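You operate a simulated robot arm through the tools that you are given. There is no shell and no other tool. Be economical: measure what you need, move in short steps, check, and stop when the job is done.

You run a simulated two-armed robot. Do the job below in one go: nothing can be reset, and whatever is moved stays where it is left.

JOB
Lift the long slab onto the mat with both hands and clean it.
Fine: keep it level; lay it along the mat, its tip within a hand's width of the roll; the mat stays put; use brush and tack cloth; both go back. Set down upright: brush.

Only the result counts: the job must be done as asked and must still hold three seconds after the hand-in. Knocking over, shifting, dropping, spilling or breaking anything else fails it. Flat cloth is picked up by pressing the open fingertips on it (5 to 10 N) and closing them slowly along it; thin cloth reads only 2 to 8 mm in the jaws.

ROBOT AND FRAMES
Two 7-joint arms with two-finger parallel grippers on one trunk, on a base that drives. Base frame: it is fixed to the floor where the robot stands at the start and does not move with it; the origin is under the middle of the robot, x ahead of it, y to its left, z up. Readings come in m, degrees, newtons and seconds.
The left shoulder is at the start at [0.06, 0.143, 0.926], the right one opposite. With the tool pointing down near the work surface each hand reaches from about 0.28 to 0.74 m from the robot's upright axis, wherever it stands, measured 20 degrees to its own side. Places, roughly: long slab (65x15x3 cm) [0.5, 0.1, 0.7]; mat [0.7, -0.3, 0.8]. Payload 1.57 kg a hand.
The TCP of each hand is the grasp point between the finger pads, 0.03 m short of the fingertips. In the tool frame z runs along the fingers and y along their closing line. Largest opening 0.11 m; finger width 0.024, thickness 0.012; the body of the gripper, 0.048 by 0.112 m, starts 0.078 m behind the TCP.
Orientation is that of the tool frame in the base frame, as [roll, pitch, yaw] about the fixed x, y, z axes, in that order (R = Rz(yaw) Ry(pitch) Rx(roll)). With the fingers straight down and closing along the base's y, the tool's x points along the base's -x, its y along +y and its z along -z.

CONTROLS
- The arms move only by the tool drive_tool. It takes "left_series", "right_series" or both (then of equal length, played together; a hand with none holds still); each is a list of rows, each an object of numbers (a shift or turn left out is 0, a gripper value left out holds the last): "ax", "ay", "az": the turn, a rotation vector about the tool's x, y, z in degrees; "dx", "dy", "dz": the shift along the tool's x, y, z in m; "gripper": the gripper command, from -1 (fully open) to 1 (shut), values between in proportion. In form: [{"ax": .., "ay": .., "az": .., "dx": .., "dy": .., "dz": .., "gripper": ..}, ...]. A call has 1 to 12 rows; each row is the pose to reach, as a shift and turn from the pose commanded when the call began, along the tool's axes at that moment. A row lasts 0.2 s, in which the tool goes at most 0.05 m and 8.6 degrees; a call with a longer step from one row to the next is refused whole, and so is a gripper value outside its range. Where a pose cannot be reached the arm comes as near as it can. A force on the tool above 40 N (or 10 N above the force at the start of the call, whichever is more), or a blocked arm, ends the call early, and 0.2 s more pass. The fingers move at their own pace (about 0.045 m/s each) and stop on an object; they squeeze with about 43 N. The grip force told is the motor's: it shows also when the fingers shut on nothing. Time passes only in rows, and 0.2 s behind the last, so rows that repeat a pose let the fingers close. It gives the time, the measured TCP pose, the force on the tool (base axes), the opening and the grip force at its end, in the units of the frame above (readings bear some noise), with the torque about the TCP (base axes, N m) and any sound that the robot's microphone picked up.
- Cameras (640 x 400 px; columns grow to the right, rows downward): "scene" is now at [0.0465, -0.0091, 1.5321]; the picture's right is [-0.12, -0.99, 0.00], its down [-0.76, 0.10, -0.64] and it looks along [0.64, -0.08, -0.77] (base axes); focal length 289 px, centre (320, 200). "left" rides on the left gripper at [0.07, -0.016, -0.141] in its tool frame; the picture's right is [0.23, 0.97, 0.00], its down [-0.85, 0.20, -0.48] and it looks along [-0.47, 0.11, 0.88] (tool axes); focal length 222 px, centre (320, 200). "right" rides on the right gripper at [0.07, 0.016, -0.141] in its tool frame; the picture's right is [-0.23, 0.97, 0.00], its down [-0.86, -0.20, -0.48] and it looks along [-0.47, -0.11, 0.88] (tool axes); focal length 222 px, centre (320, 200). There is no depth. A picture from a camera that has moved, and an enlarged one, comes with that camera's place and axes in the base frame and with its lens.
- snapshot(camera): a new picture of that camera. It takes no simulated time.
- raise_lower(by): slides the trunk up (or, below 0, down) by that many m; the arms and the scene camera ride with it, the base frame stays. It gives what a move gives, with no picture.
- drive_base(legs): drives the robot by 1 to 6 legs, each [ahead, left, turn to the left] in m, m and degrees, along the robot's own axes; the way and the turn of a leg run together, so that a leg with both is an arc; at most 1.5 m and 180 degrees a leg. The arms and the cameras ride along, it lands a little off, and it stops where it bumps. It gives what a move gives.
- aim_head(pan, tilt): turns the head with the scene camera to pan (to the left, within 86 degrees either way) and tilt (down, from -29 to 69), counted from straight ahead of the robot. It gives what a move gives.
- zoom(camera, box): a new picture of the part [left, top, right, bottom] of that camera's present view, enlarged. It takes no simulated time.
- finish_job(): hands the job in; it is judged then, once.

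Work in short steps. Places have to be worked out from the pictures, the camera data and where the tool is seen: move nearer, look again, correct. Check each grasp and each placing, and mend what went wrong. You have 120 turns and 100 pictures in all, those below and enlarged ones among them. Open the grippers and draw the arms clear of the work before you hand the job in, unless the task says otherwise; then end with one line.

The tools are called as a command line: name --argument value ..., lists and objects as JSON in quotes. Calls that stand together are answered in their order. drive_tool: Moves the arms, as the interface text tells. Its arguments: {"type":"object","properties":{"left_series":{"type":"array","items":{"type":"object","properties":{"ax":{"type":"number"},"ay":{"type":"number"},"az":{"type":"number"},"dx":{"type":"number"},"dy":{"type":"number"},"dz":{"type":"number"},"gripper":{"type":"number"}}}},"right_series":{"type":"array","items":{"type":"object","properties":{"ax":{"type":"number"},"ay":{"type":"number"},"az":{"type":"number"},"dx":{"type":"number"},"dy":{"type":"number"},"dz":{"type":"number"},"gripper":{"type":"number"}}}}},"required":[]} The other tools are called the same way: raise_lower (by) slides the trunk up or down; drive_base (legs) drives the base; aim_head (pan, tilt) turns the head that bears the scene camera; snapshot (camera) takes a picture; zoom (camera, box) takes an enlarged picture of a part of a camera's view; finish_job () hands the job in.

At the start:

```text
clock: 0.0
left_position: [0.4902, 0.2316, 1.0438]
left_tool_rot: [180.0, 0.0, 179.9]
left_ft_force: [0.2, 0.4, -1.0]
left_moment: [-0.01, 0.0, 0.04]
left_finger_gap: 0.1098
left_grasp_force: 0.0
right_position: [0.4202, -0.1914, 1.0608]
right_tool_rot: [-180.0, 0.0, -180.0]
right_ft_force: [-0.4, -0.2, 0.8]
right_moment: [0.02, -0.01, -0.03]
right_finger_gap: 0.1098
right_grasp_force: 0.1
trunk travel left (down, up): [-0.525, 0.065]
robot x, y, heading: [-0.001, 0.0005, 0.0]
head pan, tilt: [-7.1, 50.0]
```

scene: 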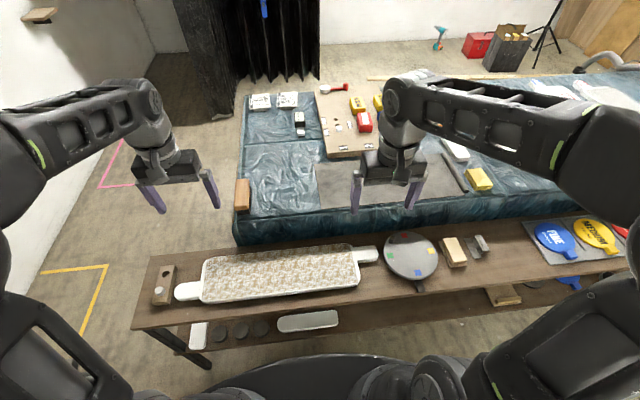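
right: 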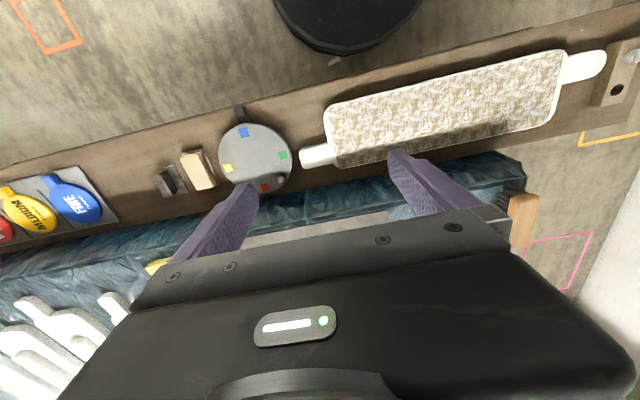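
left: 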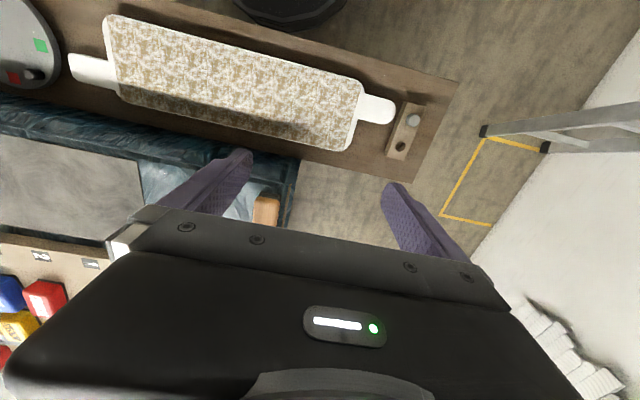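

I'll look closely at the scene first: the slab lies on the near bench, and I need to find the mat, roll, brush and tack cloth.

zoom --camera "scene" --box '[220, 70, 420, 220]'

zoom --camera "scene" --box '[400, 90, 640, 300]'

zoom --camera "scene" --box '[130, 210, 400, 370]'

```text
2.67 times, centred on (320, 145) of scene
camera zoom: at [0.0465, -0.0091, 1.5321], right [-0.12, -0.99, 0.0], down [-0.76, 0.1, -0.64], along [0.64, -0.08, -0.77], focal length 770 px, centre (320, 347)
```

zoom: 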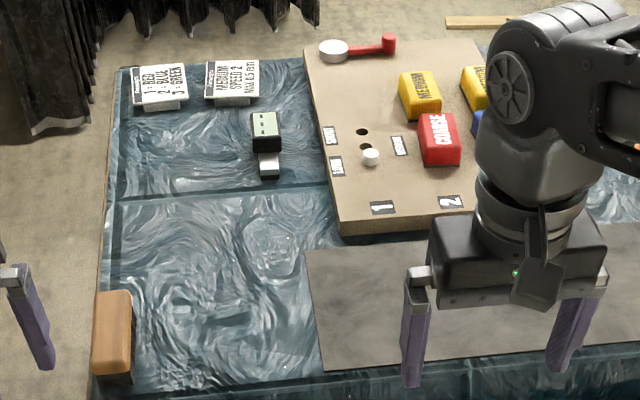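

```text
1.90 times, centred on (520, 195) of scene
camera zoom: at [0.0465, -0.0091, 1.5321], right [-0.12, -0.99, 0.0], down [-0.76, 0.1, -0.64], along [0.64, -0.08, -0.77], focal length 550 px, centre (-61, 210)
```

zoom: 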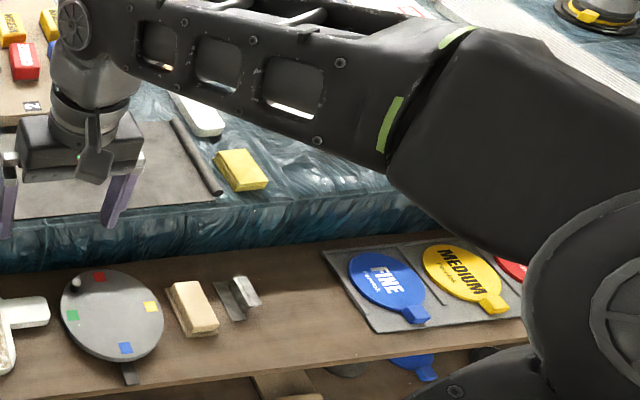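

```text
2.37 times, centred on (265, 290) of scene
camera zoom: at [0.0465, -0.0091, 1.5321], right [-0.12, -0.99, 0.0], down [-0.76, 0.1, -0.64], along [0.64, -0.08, -0.77], focal length 685 px, centre (450, -13)
```

zoom: 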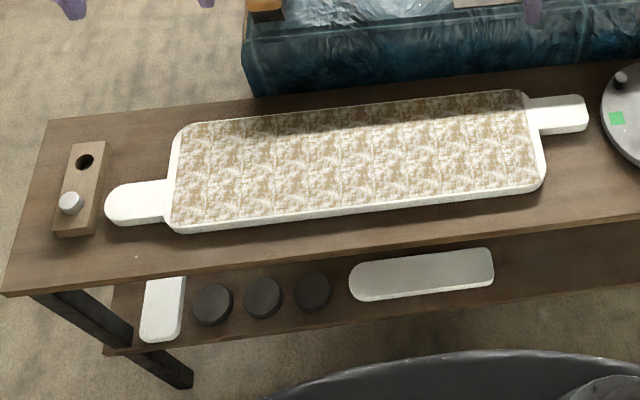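

The slab has dust on it and a handle at each end. The grey mat with its dark roll is on the higher tarp table, the brush looks to be the wooden block at the tarp's left front corner, and the tack cloth is perhaps the yellow pad right of the roll. I move the right hand over the mat for a second view to triangulate.

drive_tool --right_series '[{"dx": -0.03, "dy": -0.023, "dz": -0.007}, {"dx": -0.06, "dy": -0.046, "dz": -0.014}, {"dx": -0.09, "dy": -0.07, "dz": -0.02}, {"dx": -0.12, "dy": -0.093, "dz": -0.027}, {"dx": -0.15, "dy": -0.117, "dz": -0.033}, {"dx": -0.18, "dy": -0.14, "dz": -0.04}]'

snapshot --camera "right"

snapshot --camera "scene"

```text
clock: 1.4
left_position: [0.4901, 0.2348, 1.0426]
left_tool_rot: [-179.8, 0.1, -179.9]
left_ft_force: [-0.2, 0.7, -0.7]
left_moment: [-0.02, -0.01, -0.01]
left_finger_gap: 0.1102
left_grasp_force: 0.0
right_position: [0.5463, -0.2884, 1.0855]
right_tool_rot: [-179.9, 0.2, -179.9]
right_ft_force: [1.7, 1.8, -0.6]
right_moment: [-0.02, -0.01, 0.02]
right_finger_gap: 0.1103
right_grasp_force: 0.1
right hand out of reach, approached as far as the arm can: row 4, 5, 6
trunk travel left (down, up): [-0.525, 0.065]
robot x, y, heading: [-0.0, -0.0024, 0.0]
head pan, tilt: [-7.1, 50.0]
```

```text
93 pictures are left
camera right: at [0.4766, -0.2734, 1.227], right [0.22, 0.97, 0.0], down [0.85, -0.2, 0.48], along [0.47, -0.11, -0.88], focal length 222 px, centre (320, 200)
```

right: 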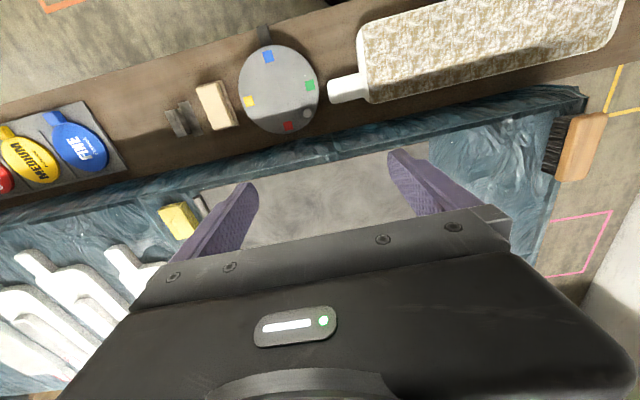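

```text
92 pictures are left
camera scene: at [0.0466, -0.007, 1.5321], right [-0.12, -0.99, 0.0], down [-0.76, 0.09, -0.64], along [0.64, -0.08, -0.77], focal length 289 px, centre (320, 200)
```

scene: 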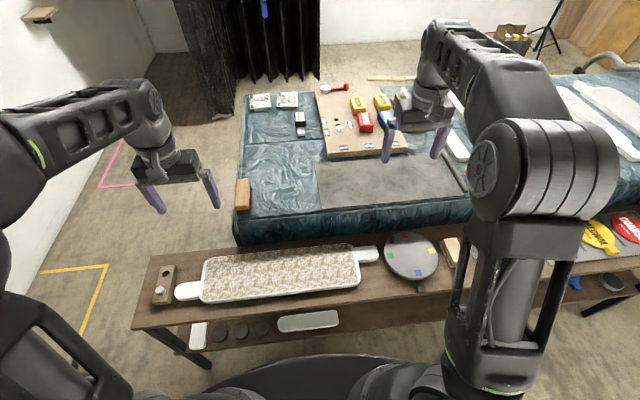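

Triangulating gives the mat top at z≈0.773, spanning about x 0.64–0.86 and y −0.09 to −0.60 (roll), with the brush near (0.69, 0.175). I zoom in on the brush and the yellow item, and tilt the head down to check the base against the bench.

zoom --camera "right" --box '[100, 60, 300, 260]'

zoom --camera "right" --box '[480, 70, 640, 220]'

aim_head --pan 0 --tilt 69

snapshot --camera "scene"

```text
2.00 times, centred on (200, 160) of right
camera zoom: at [0.4766, -0.2734, 1.227], right [0.22, 0.97, 0.0], down [0.85, -0.2, 0.48], along [0.47, -0.11, -0.88], focal length 444 px, centre (560, 280)
```

zoom: 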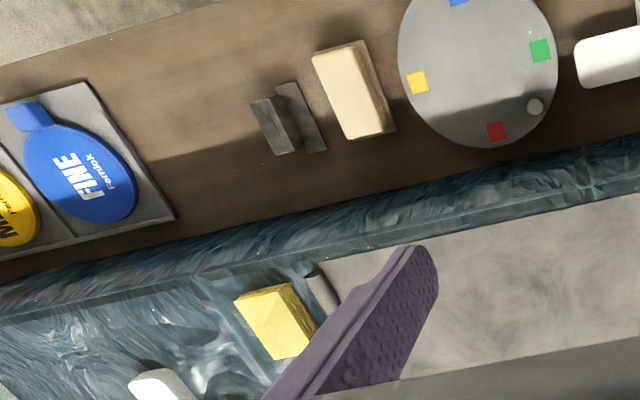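

```text
2.67 times, centred on (560, 145) of right
camera zoom: at [0.4766, -0.2734, 1.227], right [0.22, 0.97, 0.0], down [0.85, -0.2, 0.48], along [0.47, -0.11, -0.88], focal length 592 px, centre (-320, 347)
```

zoom: 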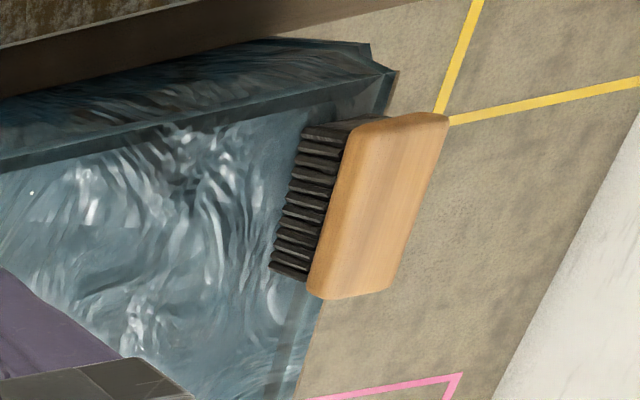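

```text
clock: 2.2
left_position: [0.4906, 0.2335, 1.0425]
left_tool_rot: [-180.0, 0.0, -180.0]
left_ft_force: [0.3, 0.2, -0.3]
left_moment: [-0.01, -0.02, 0.0]
left_finger_gap: 0.1099
left_grasp_force: 0.0
right_position: [0.5454, -0.2916, 1.0839]
right_tool_rot: [-180.0, 0.2, -180.0]
right_ft_force: [0.0, 0.2, -1.1]
right_moment: [0.0, 0.03, -0.01]
right_finger_gap: 0.1102
right_grasp_force: 0.1
trunk travel left (down, up): [-0.525, 0.065]
robot x, y, heading: [0.0, -0.0021, -0.1]
head pan, tilt: [0.0, 68.8]
```

```text
89 pictures are left
camera scene: at [0.0261, 0.0006, 1.5102], right [0.0, -1.0, 0.0], down [-0.93, 0.0, -0.36], along [0.36, 0.0, -0.93], focal length 289 px, centre (320, 200)
```

scene: 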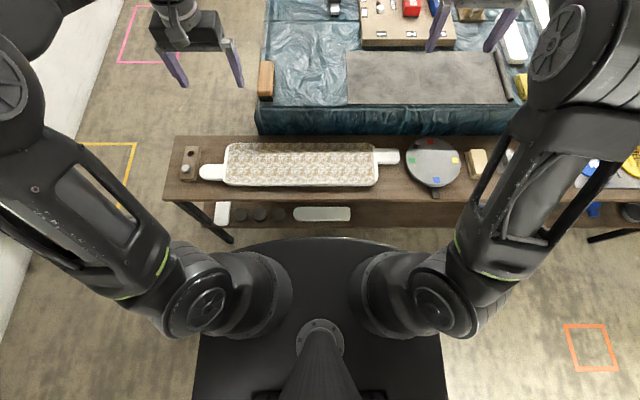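

The base front seems close to the bench edge, so I zoom in there to judge how far forward I could drive.

zoom --camera "scene" --box '[160, 120, 480, 320]'

snapshot --camera "left"

```text
2.00 times, centred on (320, 220) of scene
camera zoom: at [0.0261, 0.0006, 1.5102], right [0.0, -1.0, 0.0], down [-0.93, 0.0, -0.36], along [0.36, 0.0, -0.93], focal length 578 px, centre (320, 160)
```

zoom: 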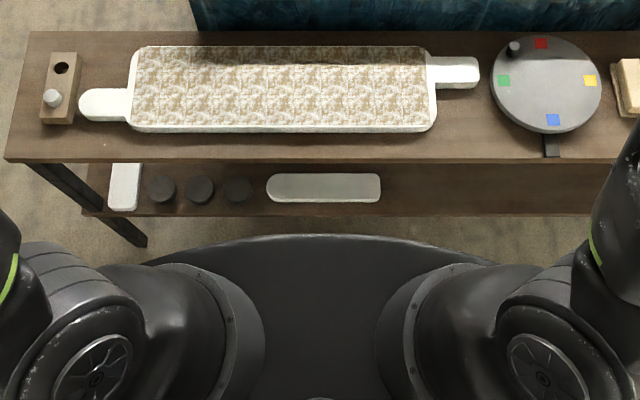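

```text
87 pictures are left
camera left: at [0.4196, 0.2172, 1.183], right [-0.23, 0.97, 0.0], down [0.85, 0.2, 0.48], along [0.47, 0.11, -0.88], focal length 222 px, centre (320, 200)
```

left: 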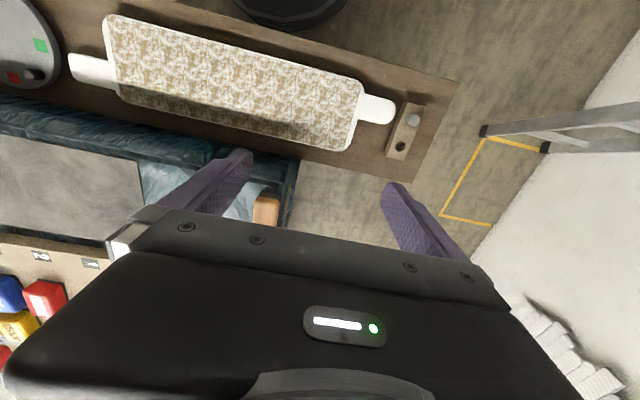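

Comparing the two views puts the base rim at about z 0.31, below the bench shelf, so it may fit underneath. I bring both hands over the slab's handles (left about [0.436, 0.341], right about [0.496, −0.219]), turned so the fingers close across them.

drive_tool --left_series '[{"az": -8, "dx": 0.0045, "dy": 0.009, "dz": 0.0075}, {"az": -16, "dx": 0.009, "dy": 0.018, "dz": 0.015}, {"az": -24, "dx": 0.0135, "dy": 0.027, "dz": 0.0225}, {"az": -32, "dx": 0.018, "dy": 0.036, "dz": 0.03}, {"az": -40, "dx": 0.0225, "dy": 0.045, "dz": 0.0375}, {"az": -48, "dx": 0.027, "dy": 0.054, "dz": 0.045}, {"az": -56, "dx": 0.0315, "dy": 0.063, "dz": 0.0525}, {"az": -64, "dx": 0.036, "dy": 0.072, "dz": 0.06}, {"az": -72, "dx": 0.0405, "dy": 0.081, "dz": 0.0675}, {"az": -80, "dx": 0.045, "dy": 0.09, "dz": 0.075}, {"az": -88, "dx": 0.0495, "dy": 0.099, "dz": 0.0825}, {"az": -96, "dx": 0.054, "dy": 0.1075, "dz": 0.09}]' --right_series '[{"az": 7, "dx": 0.0042, "dy": 0.006, "dz": 0.007}, {"az": 14, "dx": 0.0083, "dy": 0.012, "dz": 0.0135}, {"az": 21, "dx": 0.0125, "dy": 0.018, "dz": 0.02}, {"az": 28, "dx": 0.0167, "dy": 0.024, "dz": 0.027}, {"az": 35, "dx": 0.021, "dy": 0.03, "dz": 0.033}, {"az": 42, "dx": 0.025, "dy": 0.036, "dz": 0.04}, {"az": 49, "dx": 0.029, "dy": 0.042, "dz": 0.047}, {"az": 56, "dx": 0.033, "dy": 0.048, "dz": 0.053}, {"az": 63, "dx": 0.0375, "dy": 0.054, "dz": 0.06}, {"az": 70, "dx": 0.042, "dy": 0.06, "dz": 0.067}, {"az": 77, "dx": 0.046, "dy": 0.066, "dz": 0.073}, {"az": 84, "dx": 0.05, "dy": 0.07, "dz": 0.08}]'

snapshot --camera "right"

snapshot --camera "left"

```text
clock: 4.8
left_position: [0.4369, 0.3387, 0.9542]
left_tool_rot: [-179.9, 0.0, -83.8]
left_ft_force: [0.0, 0.6, -0.3]
left_moment: [0.02, 0.0, 0.0]
left_finger_gap: 0.1099
left_grasp_force: 0.0
right_position: [0.4966, -0.2197, 1.0064]
right_tool_rot: [-179.9, 0.0, 95.9]
right_ft_force: [0.7, -0.7, 0.1]
right_moment: [-0.02, -0.01, 0.01]
right_finger_gap: 0.1098
right_grasp_force: 0.0
trunk travel left (down, up): [-0.525, 0.065]
robot x, y, heading: [0.0001, -0.0016, 0.1]
head pan, tilt: [0.0, 68.8]
```

```text
86 pictures are left
camera right: at [0.5067, -0.1502, 1.1488], right [0.99, -0.13, 0.0], down [-0.11, -0.87, 0.48], along [-0.06, -0.48, -0.88], focal length 222 px, centre (320, 200)
```

right: 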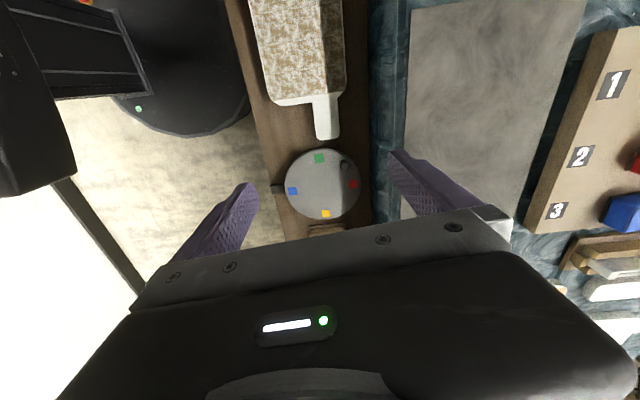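

```text
85 pictures are left
camera left: at [0.4594, 0.2725, 1.0948], right [-0.94, -0.33, 0.0], down [-0.29, 0.83, 0.48], along [-0.16, 0.45, -0.88], focal length 222 px, centre (320, 200)
```

left: 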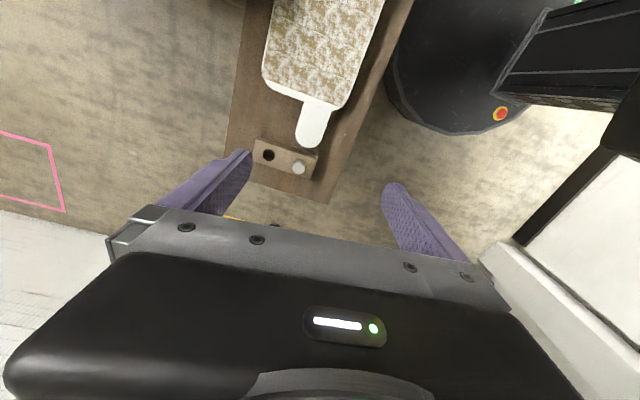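

The wrist views put the handles about 1 cm further ahead: left centre about (0.444, 0.345), right about (0.507, −0.221). I lower the trunk 0.10 so it can do the lifting later, then bring the hands closer.

raise_lower --by -0.1

drive_tool --left_series '[{"dx": -0.001, "dy": -0.003, "dz": 0.03}, {"dx": -0.003, "dy": -0.0079, "dz": 0.06}, {"dx": -0.003, "dy": -0.0079, "dz": 0.08}, {"dx": -0.003, "dy": -0.0079, "dz": 0.08}]' --right_series '[{"dx": -0.001, "dy": 0.003, "dz": 0.045}, {"dx": -0.003, "dy": 0.009, "dz": 0.09}, {"dx": -0.003, "dy": 0.009, "dz": 0.13}, {"dx": -0.003, "dy": 0.009, "dz": 0.13}]'

snapshot --camera "right"

snapshot --camera "left"

```text
clock: 6.2
left_position: [0.4359, 0.3391, 0.8548]
left_tool_rot: [180.0, 0.0, -84.1]
left_ft_force: [-0.3, 1.2, -0.4]
left_moment: [0.05, -0.02, 0.01]
left_finger_gap: 0.11
left_grasp_force: 0.3
right_position: [0.4952, -0.2206, 0.9064]
right_tool_rot: [-180.0, -0.1, 96.0]
right_ft_force: [0.0, -0.5, -0.2]
right_moment: [0.0, -0.02, 0.0]
right_finger_gap: 0.1102
right_grasp_force: 0.2
trunk travel left (down, up): [-0.425, 0.165]
robot x, y, heading: [-0.0028, 0.0037, 0.0]
head pan, tilt: [0.0, 68.8]
```

```text
clock: 7.2
left_position: [0.4441, 0.3431, 0.7758]
left_tool_rot: [-180.0, 0.0, -83.9]
left_ft_force: [0.4, -0.7, 0.1]
left_moment: [-0.02, 0.02, 0.02]
left_finger_gap: 0.1101
left_grasp_force: 0.0
right_position: [0.5095, -0.2217, 0.7766]
right_tool_rot: [180.0, 0.0, 96.0]
right_ft_force: [-0.4, 0.3, 0.2]
right_moment: [0.0, 0.0, 0.0]
right_finger_gap: 0.1098
right_grasp_force: 0.0
trunk travel left (down, up): [-0.425, 0.165]
robot x, y, heading: [0.0008, -0.0013, -0.2]
head pan, tilt: [0.0, 68.8]
```

```text
84 pictures are left
camera right: at [0.5186, -0.1515, 0.9191], right [0.99, -0.12, 0.0], down [-0.11, -0.87, 0.48], along [-0.06, -0.47, -0.88], focal length 222 px, centre (320, 200)
```

right: 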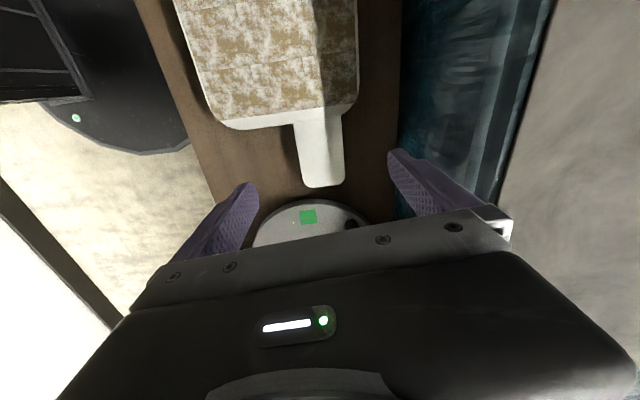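

```text
83 pictures are left
camera left: at [0.4666, 0.2761, 0.9154], right [-0.94, -0.33, 0.0], down [-0.29, 0.83, 0.48], along [-0.16, 0.45, -0.88], focal length 222 px, centre (320, 200)
```

left: 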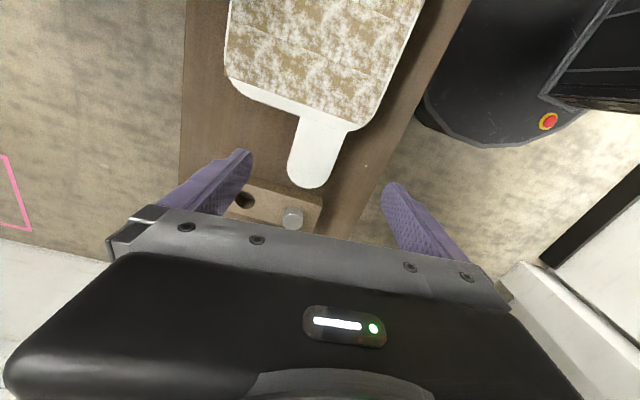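

Both handles sit between the fingers. I go down to z≈0.697 with the fingers still open and check the force.

drive_tool --left_series '[{"dy": -0.003, "dz": 0.03}, {"dy": -0.003, "dz": 0.055}, {"dy": -0.003, "dz": 0.07}, {"dy": -0.003, "dz": 0.079}, {"dy": -0.003, "dz": 0.079}]' --right_series '[{"dz": 0.03}, {"dz": 0.055}, {"dz": 0.07}, {"dz": 0.079}, {"dz": 0.079}]'

snapshot --camera "right"

snapshot --camera "left"

```text
clock: 8.3
left_position: [0.4476, 0.3435, 0.6938]
left_tool_rot: [180.0, 0.0, -83.9]
left_ft_force: [-0.2, 0.1, 0.6]
left_moment: [-0.03, 0.01, 0.0]
left_finger_gap: 0.1098
left_grasp_force: 0.0
right_position: [0.5079, -0.2238, 0.698]
right_tool_rot: [-179.9, 0.0, 96.0]
right_ft_force: [-0.7, 0.4, 0.9]
right_moment: [0.03, -0.01, 0.03]
right_finger_gap: 0.1103
right_grasp_force: 0.2
trunk travel left (down, up): [-0.425, 0.165]
robot x, y, heading: [0.0041, 0.0002, -0.0]
head pan, tilt: [0.0, 68.8]
```

```text
82 pictures are left
camera right: at [0.5179, -0.1534, 0.8398], right [0.99, -0.12, 0.0], down [-0.11, -0.87, 0.48], along [-0.06, -0.47, -0.88], focal length 222 px, centre (320, 200)
```

right: 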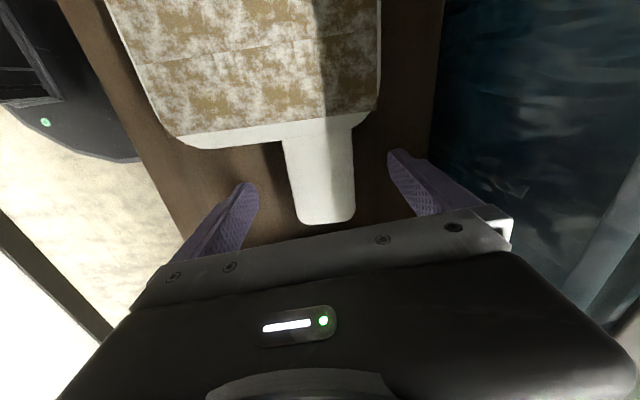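

```text
81 pictures are left
camera left: at [0.4691, 0.2763, 0.8352], right [-0.94, -0.33, 0.0], down [-0.29, 0.83, 0.48], along [-0.16, 0.45, -0.88], focal length 222 px, centre (320, 200)
```

left: 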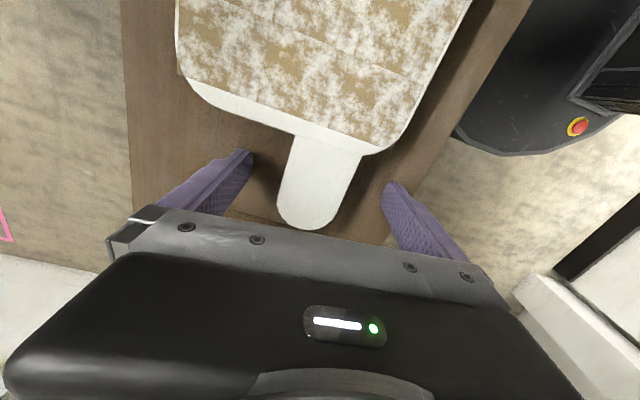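

The handles are centred, so I close both hands together.

drive_tool --left_series '[{"gripper": 0.0}, {"gripper": 0.5}, {"gripper": 1}, {"gripper": 1}, {"gripper": 1}, {"gripper": 1}, {"gripper": 1}]' --right_series '[{"gripper": 0.0, "dz": 0.002}, {"gripper": 0.5, "dz": 0.002}, {"gripper": 1, "dz": 0.002}, {"gripper": 1, "dz": 0.002}, {"gripper": 1, "dz": 0.002}, {"gripper": 1, "dz": 0.002}, {"gripper": 1, "dz": 0.002}]'

```text
clock: 9.9
left_position: [0.4472, 0.343, 0.6942]
left_tool_rot: [-180.0, 0.0, -84.1]
left_ft_force: [1.7, 0.7, 3.9]
left_moment: [0.15, -0.29, -0.59]
left_finger_gap: 0.0522
left_grasp_force: 43.4
right_position: [0.5075, -0.2245, 0.6957]
right_tool_rot: [179.9, 0.0, 96.0]
right_ft_force: [4.7, 1.7, 1.3]
right_moment: [-0.07, -0.13, -0.61]
right_finger_gap: 0.0521
right_grasp_force: 42.7
trunk travel left (down, up): [-0.425, 0.165]
robot x, y, heading: [0.0019, -0.0036, 0.2]
head pan, tilt: [0.0, 68.8]
```

Both hands hold the handles (52 mm, 43 N). I lift slightly with the trunk to check weight and levelness.

raise_lower --by 0.03

snapshot --camera "scene"

```text
clock: 10.7
left_position: [0.4471, 0.3431, 0.724]
left_tool_rot: [180.0, 0.0, -84.1]
left_ft_force: [-4.4, -1.3, -4.1]
left_moment: [-0.11, -0.15, -1.18]
left_finger_gap: 0.052
left_grasp_force: 42.4
right_position: [0.5067, -0.2241, 0.7256]
right_tool_rot: [180.0, 0.1, 95.9]
right_ft_force: [3.1, 0.5, -5.4]
right_moment: [-0.36, 0.12, -1.05]
right_finger_gap: 0.0523
right_grasp_force: 42.9
trunk travel left (down, up): [-0.455, 0.135]
robot x, y, heading: [0.0015, 0.0011, -0.0]
head pan, tilt: [0.0, 68.8]
```

```text
80 pictures are left
camera scene: at [0.0269, 0.0006, 1.4401], right [0.0, -1.0, 0.0], down [-0.93, 0.0, -0.36], along [0.36, 0.0, -0.93], focal length 289 px, centre (320, 200)
```

scene: 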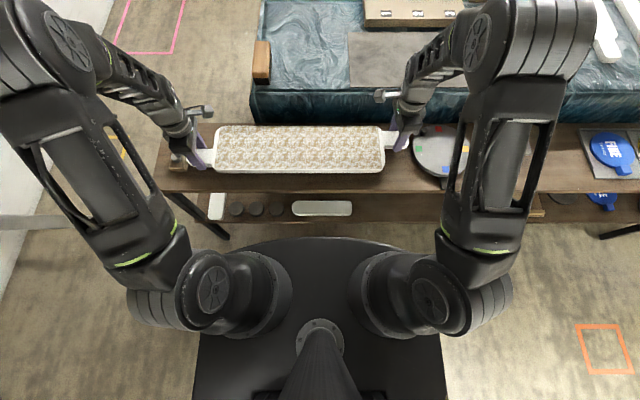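

The slab weighs about 1 kg and stays level. I raise the trunk the rest of the way.

raise_lower --by 0.13

drive_base --legs '[[0, -0.03, 0]]'

aim_head --pan 0 --tilt 50

snapshot --camera "scene"

```text
clock: 12.3
left_position: [0.4457, 0.3433, 0.8547]
left_tool_rot: [179.8, -0.1, -84.0]
left_ft_force: [-5.2, -1.1, -4.8]
left_moment: [-0.02, 0.29, -1.59]
left_finger_gap: 0.0521
left_grasp_force: 42.9
right_position: [0.5086, -0.2233, 0.8546]
right_tool_rot: [-180.0, 0.0, 95.9]
right_ft_force: [4.9, 0.9, -4.7]
right_moment: [0.29, -0.27, -1.58]
right_finger_gap: 0.0523
right_grasp_force: 42.9
trunk travel left (down, up): [-0.585, 0.005]
robot x, y, heading: [-0.0007, 0.0005, 0.1]
head pan, tilt: [0.0, 68.8]
```

```text
clock: 13.1
left_position: [0.4469, 0.3122, 0.8536]
left_tool_rot: [180.0, 0.2, -83.9]
left_ft_force: [-5.1, -1.2, -5.8]
left_moment: [0.58, 0.4, -1.43]
left_finger_gap: 0.0521
left_grasp_force: 43.7
right_position: [0.5074, -0.2543, 0.8539]
right_tool_rot: [180.0, -0.1, 95.9]
right_ft_force: [5.3, -0.1, -1.4]
right_moment: [0.67, -0.25, -1.53]
right_finger_gap: 0.0521
right_grasp_force: 43.1
trunk travel left (down, up): [-0.585, 0.005]
robot x, y, heading: [0.0014, -0.0303, -0.1]
head pan, tilt: [0.0, 68.8]
```

```text
clock: 13.9
left_position: [0.4449, 0.3136, 0.8541]
left_tool_rot: [179.9, 0.0, -84.1]
left_ft_force: [-5.1, 0.1, -3.1]
left_moment: [-0.32, -0.11, -1.49]
left_finger_gap: 0.0522
left_grasp_force: 43.1
right_position: [0.508, -0.2517, 0.8546]
right_tool_rot: [180.0, 0.0, 95.9]
right_ft_force: [4.8, 0.5, -6.1]
right_moment: [-0.6, -0.05, -1.45]
right_finger_gap: 0.0521
right_grasp_force: 43.1
trunk travel left (down, up): [-0.585, 0.005]
robot x, y, heading: [-0.0021, -0.0307, 0.0]
head pan, tilt: [0.0, 50.0]
```

```text
79 pictures are left
camera scene: at [0.0479, -0.029, 1.592], right [0.0, -1.0, 0.0], down [-0.77, 0.0, -0.64], along [0.64, 0.0, -0.77], focal length 289 px, centre (320, 200)
```

scene: 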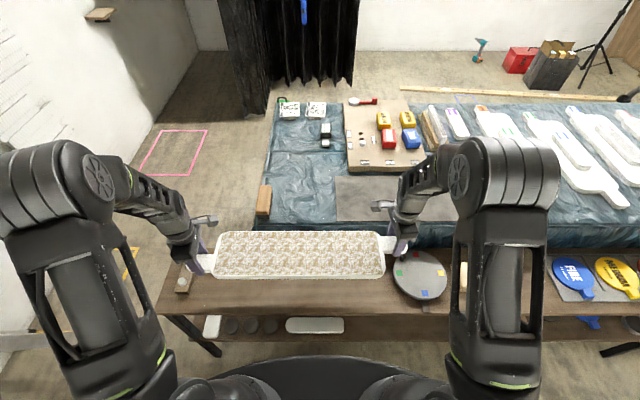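

I drive the base right by about 0.2 m and turn it −5° so the slab lines up with the mat.

drive_base --legs '[[0, -0.1, -2.5], [0, -0.105, -2.5]]'

snapshot --camera "scene"

```text
clock: 15.8
left_position: [0.4649, 0.0664, 0.8544]
left_tool_rot: [179.9, 0.0, -89.1]
left_ft_force: [-5.3, 0.4, -6.9]
left_moment: [0.74, 0.33, -1.39]
left_finger_gap: 0.0522
left_grasp_force: 43.5
right_position: [0.4765, -0.5037, 0.8549]
right_tool_rot: [179.9, 0.0, 91.0]
right_ft_force: [4.6, -2.5, -2.0]
right_moment: [0.84, -0.29, -1.59]
right_finger_gap: 0.0524
right_grasp_force: 43.1
trunk travel left (down, up): [-0.585, 0.005]
robot x, y, heading: [-0.0095, -0.2326, -5.0]
head pan, tilt: [0.0, 50.0]
```

```text
78 pictures are left
camera scene: at [0.0387, -0.2402, 1.5921], right [-0.09, -1.0, 0.0], down [-0.76, 0.07, -0.64], along [0.64, -0.06, -0.77], focal length 289 px, centre (320, 200)
```

scene: 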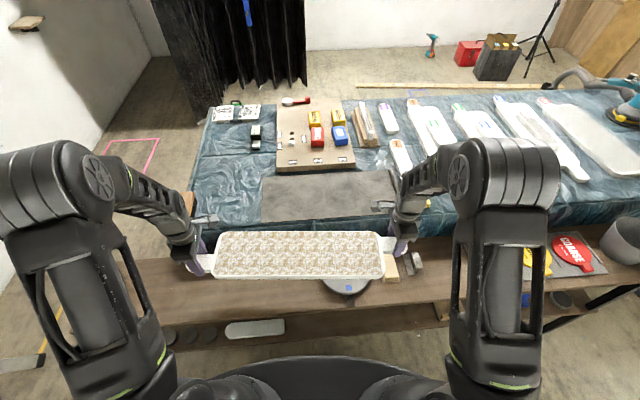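

The slab is now parallel to the mat (about −1°). I drive forward in small steps, watching for any bump.

drive_base --legs '[[0.03, 0, 0]]'

drive_base --legs '[[0.03, 0, 0]]'

snapshot --camera "scene"

```text
clock: 16.7
left_position: [0.4959, 0.0648, 0.8531]
left_tool_rot: [179.7, -0.1, -89.1]
left_ft_force: [-4.8, 0.9, -3.7]
left_moment: [-0.59, -0.04, -1.51]
left_finger_gap: 0.0524
left_grasp_force: 43.3
right_position: [0.5094, -0.5041, 0.8541]
right_tool_rot: [180.0, 0.0, 90.8]
right_ft_force: [6.3, -0.9, -7.0]
right_moment: [-0.56, 0.09, -1.4]
right_finger_gap: 0.0524
right_grasp_force: 42.9
trunk travel left (down, up): [-0.585, 0.005]
robot x, y, heading: [0.0186, -0.2412, -5.0]
head pan, tilt: [0.0, 50.0]
```

```text
clock: 17.5
left_position: [0.5249, 0.0615, 0.8535]
left_tool_rot: [179.7, -0.1, -89.1]
left_ft_force: [-4.7, 0.6, -3.2]
left_moment: [-0.49, -0.15, -1.44]
left_finger_gap: 0.0522
left_grasp_force: 43.0
right_position: [0.5394, -0.5069, 0.8543]
right_tool_rot: [-180.0, -0.1, 90.8]
right_ft_force: [5.2, -1.2, -5.6]
right_moment: [-0.36, 0.17, -1.29]
right_finger_gap: 0.0519
right_grasp_force: 42.7
trunk travel left (down, up): [-0.585, 0.005]
robot x, y, heading: [0.0503, -0.2392, -5.0]
head pan, tilt: [0.0, 50.0]
```

```text
77 pictures are left
camera scene: at [0.1008, -0.2435, 1.592], right [-0.09, -1.0, 0.0], down [-0.76, 0.07, -0.64], along [0.64, -0.06, -0.77], focal length 289 px, centre (320, 200)
```

scene: 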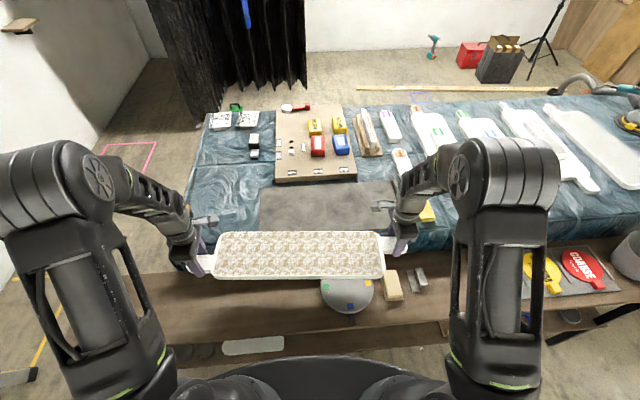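

No bump, so the base does pass under the bench. I continue forward.

drive_base --legs '[[0.03, 0, 0]]'

drive_base --legs '[[0.03, 0.005, 0]]'

snapshot --camera "scene"

```text
clock: 18.4
left_position: [0.5554, 0.0598, 0.8529]
left_tool_rot: [179.6, 0.0, -89.4]
left_ft_force: [-3.8, -0.3, -2.4]
left_moment: [-0.36, -0.17, -1.36]
left_finger_gap: 0.0518
left_grasp_force: 43.4
right_position: [0.5701, -0.5099, 0.8544]
right_tool_rot: [179.9, -0.1, 90.7]
right_ft_force: [5.5, -1.1, -6.8]
right_moment: [-0.39, 0.22, -1.22]
right_finger_gap: 0.0519
right_grasp_force: 43.3
trunk travel left (down, up): [-0.585, 0.005]
robot x, y, heading: [0.0795, -0.245, -4.9]
head pan, tilt: [0.0, 50.0]
```

```text
clock: 19.2
left_position: [0.5862, 0.0628, 0.8521]
left_tool_rot: [179.4, 0.0, -89.4]
left_ft_force: [-3.8, 0.8, -3.6]
left_moment: [-0.4, -0.26, -1.37]
left_finger_gap: 0.0517
left_grasp_force: 42.7
right_position: [0.6002, -0.508, 0.8544]
right_tool_rot: [179.7, 0.0, 90.7]
right_ft_force: [5.1, -0.5, -7.1]
right_moment: [-0.4, 0.32, -1.23]
right_finger_gap: 0.0518
right_grasp_force: 43.2
trunk travel left (down, up): [-0.585, 0.005]
robot x, y, heading: [0.1096, -0.2434, -5.1]
head pan, tilt: [0.0, 50.0]
```

```text
76 pictures are left
camera scene: at [0.1611, -0.2435, 1.592], right [-0.09, -1.0, 0.0], down [-0.76, 0.07, -0.64], along [0.64, -0.06, -0.77], focal length 289 px, centre (320, 200)
```

scene: 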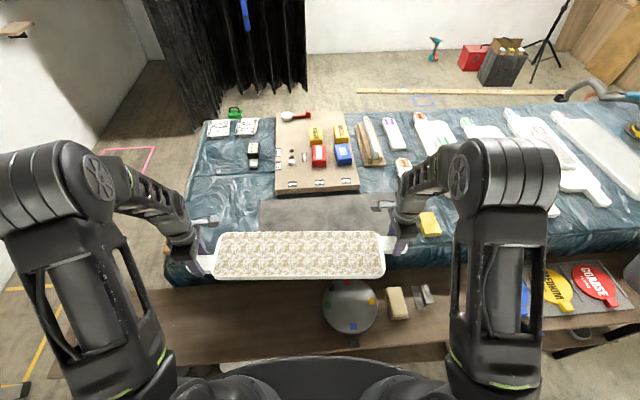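

The slab is nearly level (2 mm over 0.57 m) and clear of everything. I extend both arms together by 0.158 m along +x to get over the mat, keeping the height.

drive_tool --left_series '[{"dy": -0.02}, {"dy": -0.04}, {"dy": -0.06, "dz": -0.001}, {"dy": -0.08, "dz": -0.001}, {"dy": -0.1, "dz": -0.002}, {"dy": -0.12, "dz": -0.002}, {"dy": -0.14, "dz": -0.002}, {"dy": -0.158, "dz": -0.002}, {"dy": -0.158, "dz": -0.002}]' --right_series '[{"dy": 0.02}, {"dy": 0.04}, {"dy": 0.06}, {"dy": 0.08}, {"dy": 0.1}, {"dy": 0.12}, {"dy": 0.14}, {"dy": 0.158}, {"dy": 0.158}]'

snapshot --camera "scene"

snapshot --camera "right"

```text
clock: 21.2
left_position: [0.7406, 0.0625, 0.8562]
left_tool_rot: [179.5, -0.1, -89.5]
left_ft_force: [-6.0, 4.8, -2.9]
left_moment: [-0.71, 0.31, -1.73]
left_finger_gap: 0.0517
left_grasp_force: 43.1
right_position: [0.7549, -0.5077, 0.8554]
right_tool_rot: [179.8, 0.0, 90.5]
right_ft_force: [5.4, -4.0, -6.5]
right_moment: [-0.21, -0.33, -1.38]
right_finger_gap: 0.0519
right_grasp_force: 42.9
trunk travel left (down, up): [-0.585, 0.005]
robot x, y, heading: [0.112, -0.2411, -4.7]
head pan, tilt: [0.0, 50.0]
```

```text
75 pictures are left
camera scene: at [0.1582, -0.2436, 1.5921], right [-0.09, -1.0, 0.0], down [-0.76, 0.07, -0.64], along [0.64, -0.06, -0.77], focal length 289 px, centre (320, 200)
```

scene: 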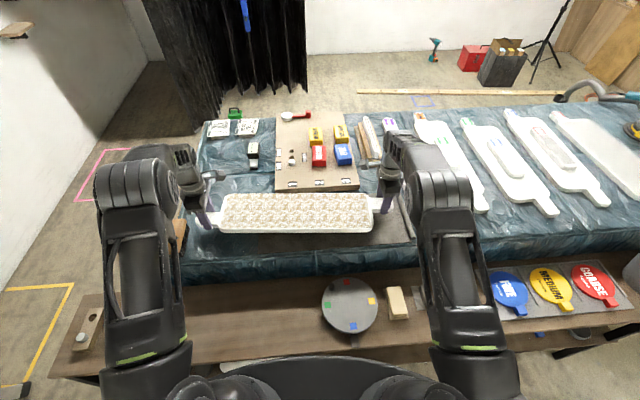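

```text
74 pictures are left
camera right: at [0.7715, -0.4372, 0.9976], right [0.98, -0.22, 0.0], down [-0.19, -0.86, 0.48], along [-0.1, -0.47, -0.88], focal length 222 px, centre (320, 200)
```

right: 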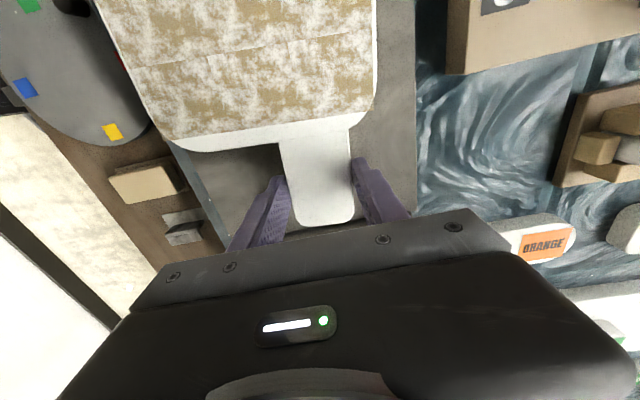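

The slab is over the mat. I zoom in around the slab tip and the roll to check the gap before lowering.

zoom --camera "right" --box '[180, 100, 440, 250]'

zoom --camera "scene" --box '[340, 150, 460, 270]'

zoom --camera "scene" --box '[160, 160, 300, 270]'

```text
2.46 times, centred on (310, 175) of right
camera zoom: at [0.7715, -0.4372, 0.9976], right [0.98, -0.22, 0.0], down [-0.19, -0.86, 0.48], along [-0.1, -0.47, -0.88], focal length 547 px, centre (345, 262)
```

zoom: 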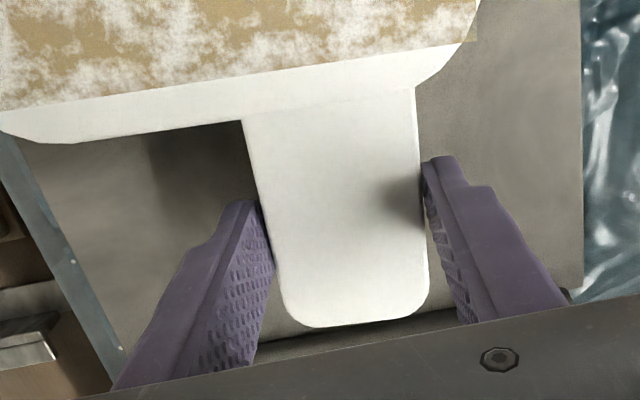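

```text
3.33 times, centred on (400, 210) of scene
camera zoom: at [0.1582, -0.2436, 1.5921], right [-0.09, -1.0, 0.0], down [-0.76, 0.07, -0.64], along [0.64, -0.06, -0.77], focal length 963 px, centre (53, 167)
```

zoom: 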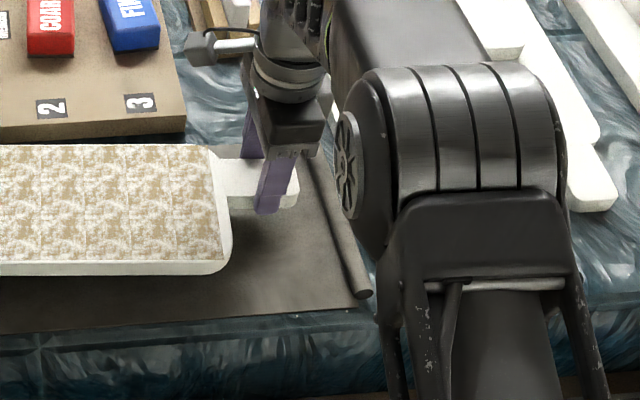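

```text
3.64 times, centred on (230, 215) of scene
camera zoom: at [0.1582, -0.2436, 1.5921], right [-0.09, -1.0, 0.0], down [-0.76, 0.07, -0.64], along [0.64, -0.06, -0.77], focal length 1051 px, centre (647, 146)
```

zoom: 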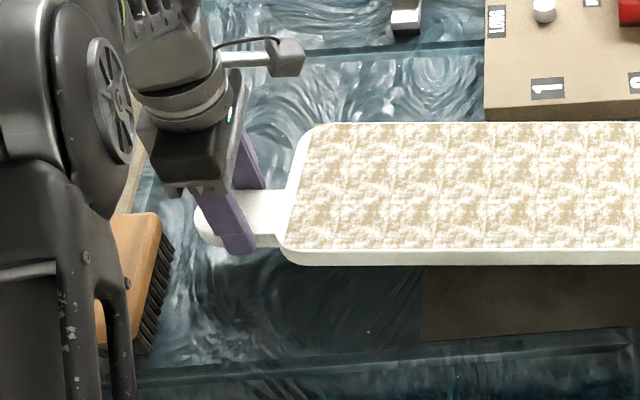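

The gap from tip to roll is about 4–5 cm and the slab is parallel to the mat. I lower both hands together, slowly near the end.

drive_tool --left_series '[{"dz": 0.012}, {"dz": 0.024}, {"dz": 0.034}, {"dz": 0.04}, {"dz": 0.043}, {"dz": 0.043}]' --right_series '[{"dz": 0.012}, {"dz": 0.024}, {"dz": 0.034}, {"dz": 0.04}, {"dz": 0.043}, {"dz": 0.043}]'

```text
clock: 22.6
left_position: [0.741, 0.0624, 0.8178]
left_tool_rot: [-179.7, 0.1, -89.5]
left_ft_force: [4.5, 0.6, 31.7]
left_moment: [0.08, 0.01, -1.24]
left_finger_gap: 0.0521
left_grasp_force: 43.0
right_position: [0.7552, -0.5064, 0.82]
right_tool_rot: [179.1, 0.0, 90.6]
right_ft_force: [0.0, -1.8, 30.1]
right_moment: [-0.28, 0.43, -0.99]
right_finger_gap: 0.0519
right_grasp_force: 42.5
trunk travel left (down, up): [-0.585, 0.005]
robot x, y, heading: [0.1099, -0.241, -5.0]
head pan, tilt: [0.0, 50.0]
```

Both ends landed together at TCP z≈0.819, so the mat top is about 0.785. I ease the press and open both hands gently.

drive_tool --left_series '[{"dz": -0.004}, {"dz": -0.0055}, {"dz": -0.0055, "gripper": 0.3}, {"dz": -0.0055, "gripper": 0}, {"dz": -0.0055, "gripper": -0.5}, {"dz": -0.0055, "gripper": -0.5}, {"dz": -0.0055, "gripper": -0.5}]' --right_series '[{"dz": -0.004}, {"dz": -0.0055}, {"dz": -0.0055, "gripper": 0.3}, {"dz": -0.0055, "gripper": 0}, {"dz": -0.0055, "gripper": -0.5}, {"dz": -0.0055, "gripper": -0.5}, {"dz": -0.0055, "gripper": -0.5}]'

snapshot --camera "scene"

```text
clock: 24.2
left_position: [0.7401, 0.0641, 0.8165]
left_tool_rot: [179.5, 0.0, -89.5]
left_ft_force: [0.9, 0.2, 0.2]
left_moment: [0.0, 0.0, 0.01]
left_finger_gap: 0.0826
left_grasp_force: 0.0
right_position: [0.7551, -0.5073, 0.8178]
right_tool_rot: [179.7, -0.1, 90.6]
right_ft_force: [-0.7, 0.6, -0.1]
right_moment: [0.01, 0.03, 0.02]
right_finger_gap: 0.0825
right_grasp_force: 0.0
trunk travel left (down, up): [-0.585, 0.005]
robot x, y, heading: [0.1099, -0.2447, -5.0]
head pan, tilt: [0.0, 50.0]
```

```text
70 pictures are left
camera scene: at [0.1578, -0.2437, 1.5921], right [-0.09, -1.0, 0.0], down [-0.76, 0.07, -0.64], along [0.64, -0.06, -0.77], focal length 289 px, centre (320, 200)
```

scene: 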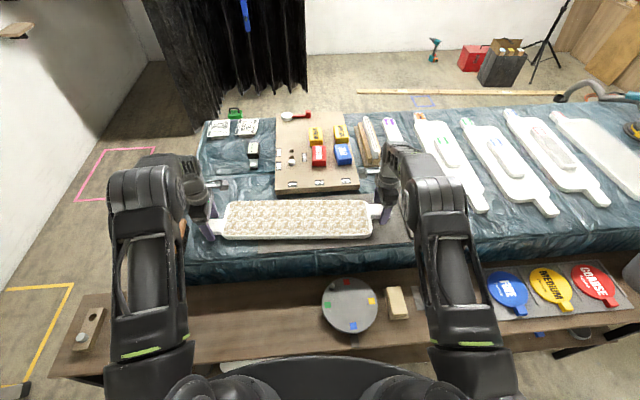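

The slab is released on the mat. I lift both hands straight up.

drive_tool --left_series '[{"dz": -0.02, "gripper": -0.5}, {"dz": -0.05}, {"dz": -0.09}, {"dz": -0.13, "gripper": -1}]' --right_series '[{"dz": -0.02, "gripper": -0.5}, {"dz": -0.05}, {"dz": -0.09}, {"dz": -0.13, "gripper": -1}]'

drive_tool --left_series '[{"az": 8, "dy": 0.012, "dx": -0.009}, {"az": 16, "dy": 0.024, "dx": -0.018}, {"az": 24, "dy": 0.036, "dx": -0.027}, {"az": 32, "dy": 0.048, "dx": -0.036}, {"az": 40, "dy": 0.06, "dx": -0.045}, {"az": 48, "dy": 0.072, "dx": -0.054}, {"az": 56, "dy": 0.084, "dx": -0.063}, {"az": 64, "dy": 0.096, "dx": -0.072}, {"az": 72, "dy": 0.108, "dx": -0.081}, {"az": 80, "dy": 0.12, "dx": -0.09}, {"az": 85, "dy": 0.13, "dx": -0.1}]' --right_series '[{"az": -8, "dy": -0.015, "dx": 0}, {"az": -16, "dy": -0.035, "dx": -0.005}, {"az": -24, "dy": -0.06, "dx": -0.01}, {"az": -32, "dy": -0.085, "dx": -0.015}, {"az": -40, "dy": -0.11, "dx": -0.02}, {"az": -48, "dy": -0.135, "dx": -0.025}, {"az": -56, "dy": -0.16, "dx": -0.03}, {"az": -64, "dy": -0.18, "dx": -0.035}, {"az": -72, "dy": -0.2, "dx": -0.04}, {"az": -80, "dy": -0.22, "dx": -0.045}, {"az": -85, "dy": -0.24, "dx": -0.05}]'

snapshot --camera "scene"

snapshot --camera "left"

```text
clock: 25.2
left_position: [0.7408, 0.0656, 0.9482]
left_tool_rot: [179.7, 0.0, -89.4]
left_ft_force: [0.3, -1.1, 0.4]
left_moment: [-0.01, -0.02, 0.02]
left_finger_gap: 0.1102
left_grasp_force: 0.1
right_position: [0.7568, -0.5064, 0.9512]
right_tool_rot: [179.7, -0.1, 90.6]
right_ft_force: [0.2, 0.3, -0.2]
right_moment: [0.0, -0.04, -0.01]
right_finger_gap: 0.1099
right_grasp_force: 0.1
trunk travel left (down, up): [-0.585, 0.005]
robot x, y, heading: [0.1116, -0.2392, -5.0]
head pan, tilt: [0.0, 50.0]
```

```text
clock: 27.6
left_position: [0.6094, 0.1617, 0.9477]
left_tool_rot: [-180.0, -0.3, -174.6]
left_ft_force: [-0.1, -0.3, -0.4]
left_moment: [-0.04, -0.04, 0.05]
left_finger_gap: 0.1102
left_grasp_force: 0.1
right_position: [0.5145, -0.559, 0.9493]
right_tool_rot: [179.9, 0.3, 175.7]
right_ft_force: [0.0, 0.1, -0.4]
right_moment: [-0.02, -0.05, 0.02]
right_finger_gap: 0.11
right_grasp_force: 0.1
trunk travel left (down, up): [-0.585, 0.005]
robot x, y, heading: [0.113, -0.2357, -4.9]
head pan, tilt: [0.0, 50.0]
```

```text
69 pictures are left
camera scene: at [0.1568, -0.2437, 1.5922], right [-0.09, -1.0, 0.0], down [-0.76, 0.07, -0.64], along [0.64, -0.06, -0.77], focal length 289 px, centre (320, 200)
```

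scene: 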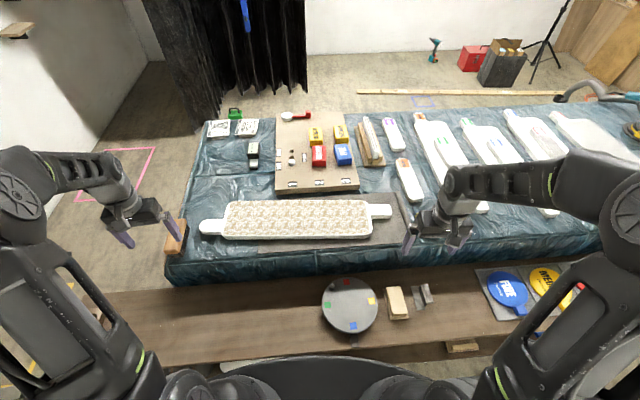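

```text
68 pictures are left
camera left: at [0.5424, 0.1401, 1.0882], right [-0.32, 0.95, 0.0], down [0.84, 0.28, 0.47], along [0.45, 0.15, -0.88], focal length 222 px, centre (320, 200)
```

left: 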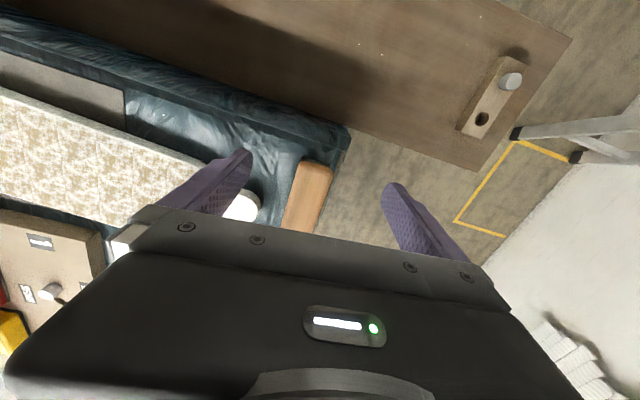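

I see the brush clearly, with its long axis roughly along x. I zoom in with the scene camera to pin it down.

zoom --camera "scene" --box '[130, 190, 240, 280]'

zoom --camera "scene" --box '[190, 180, 430, 260]'

```text
4.44 times, centred on (185, 235) of scene
camera zoom: at [0.1568, -0.2437, 1.5922], right [-0.09, -1.0, 0.0], down [-0.76, 0.07, -0.64], along [0.64, -0.06, -0.77], focal length 1284 px, centre (920, 44)
```

zoom: 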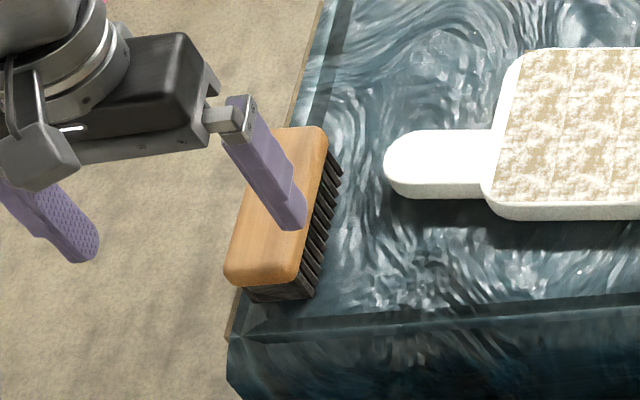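

```text
2.67 times, centred on (310, 220) of scene
camera zoom: at [0.1568, -0.2437, 1.5922], right [-0.09, -1.0, 0.0], down [-0.76, 0.07, -0.64], along [0.64, -0.06, -0.77], focal length 770 px, centre (347, 147)
```

zoom: 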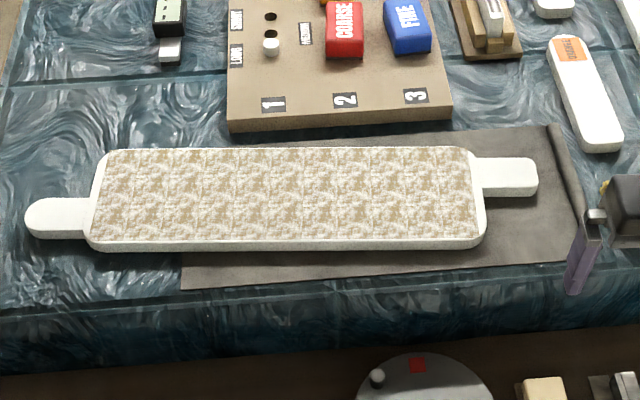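

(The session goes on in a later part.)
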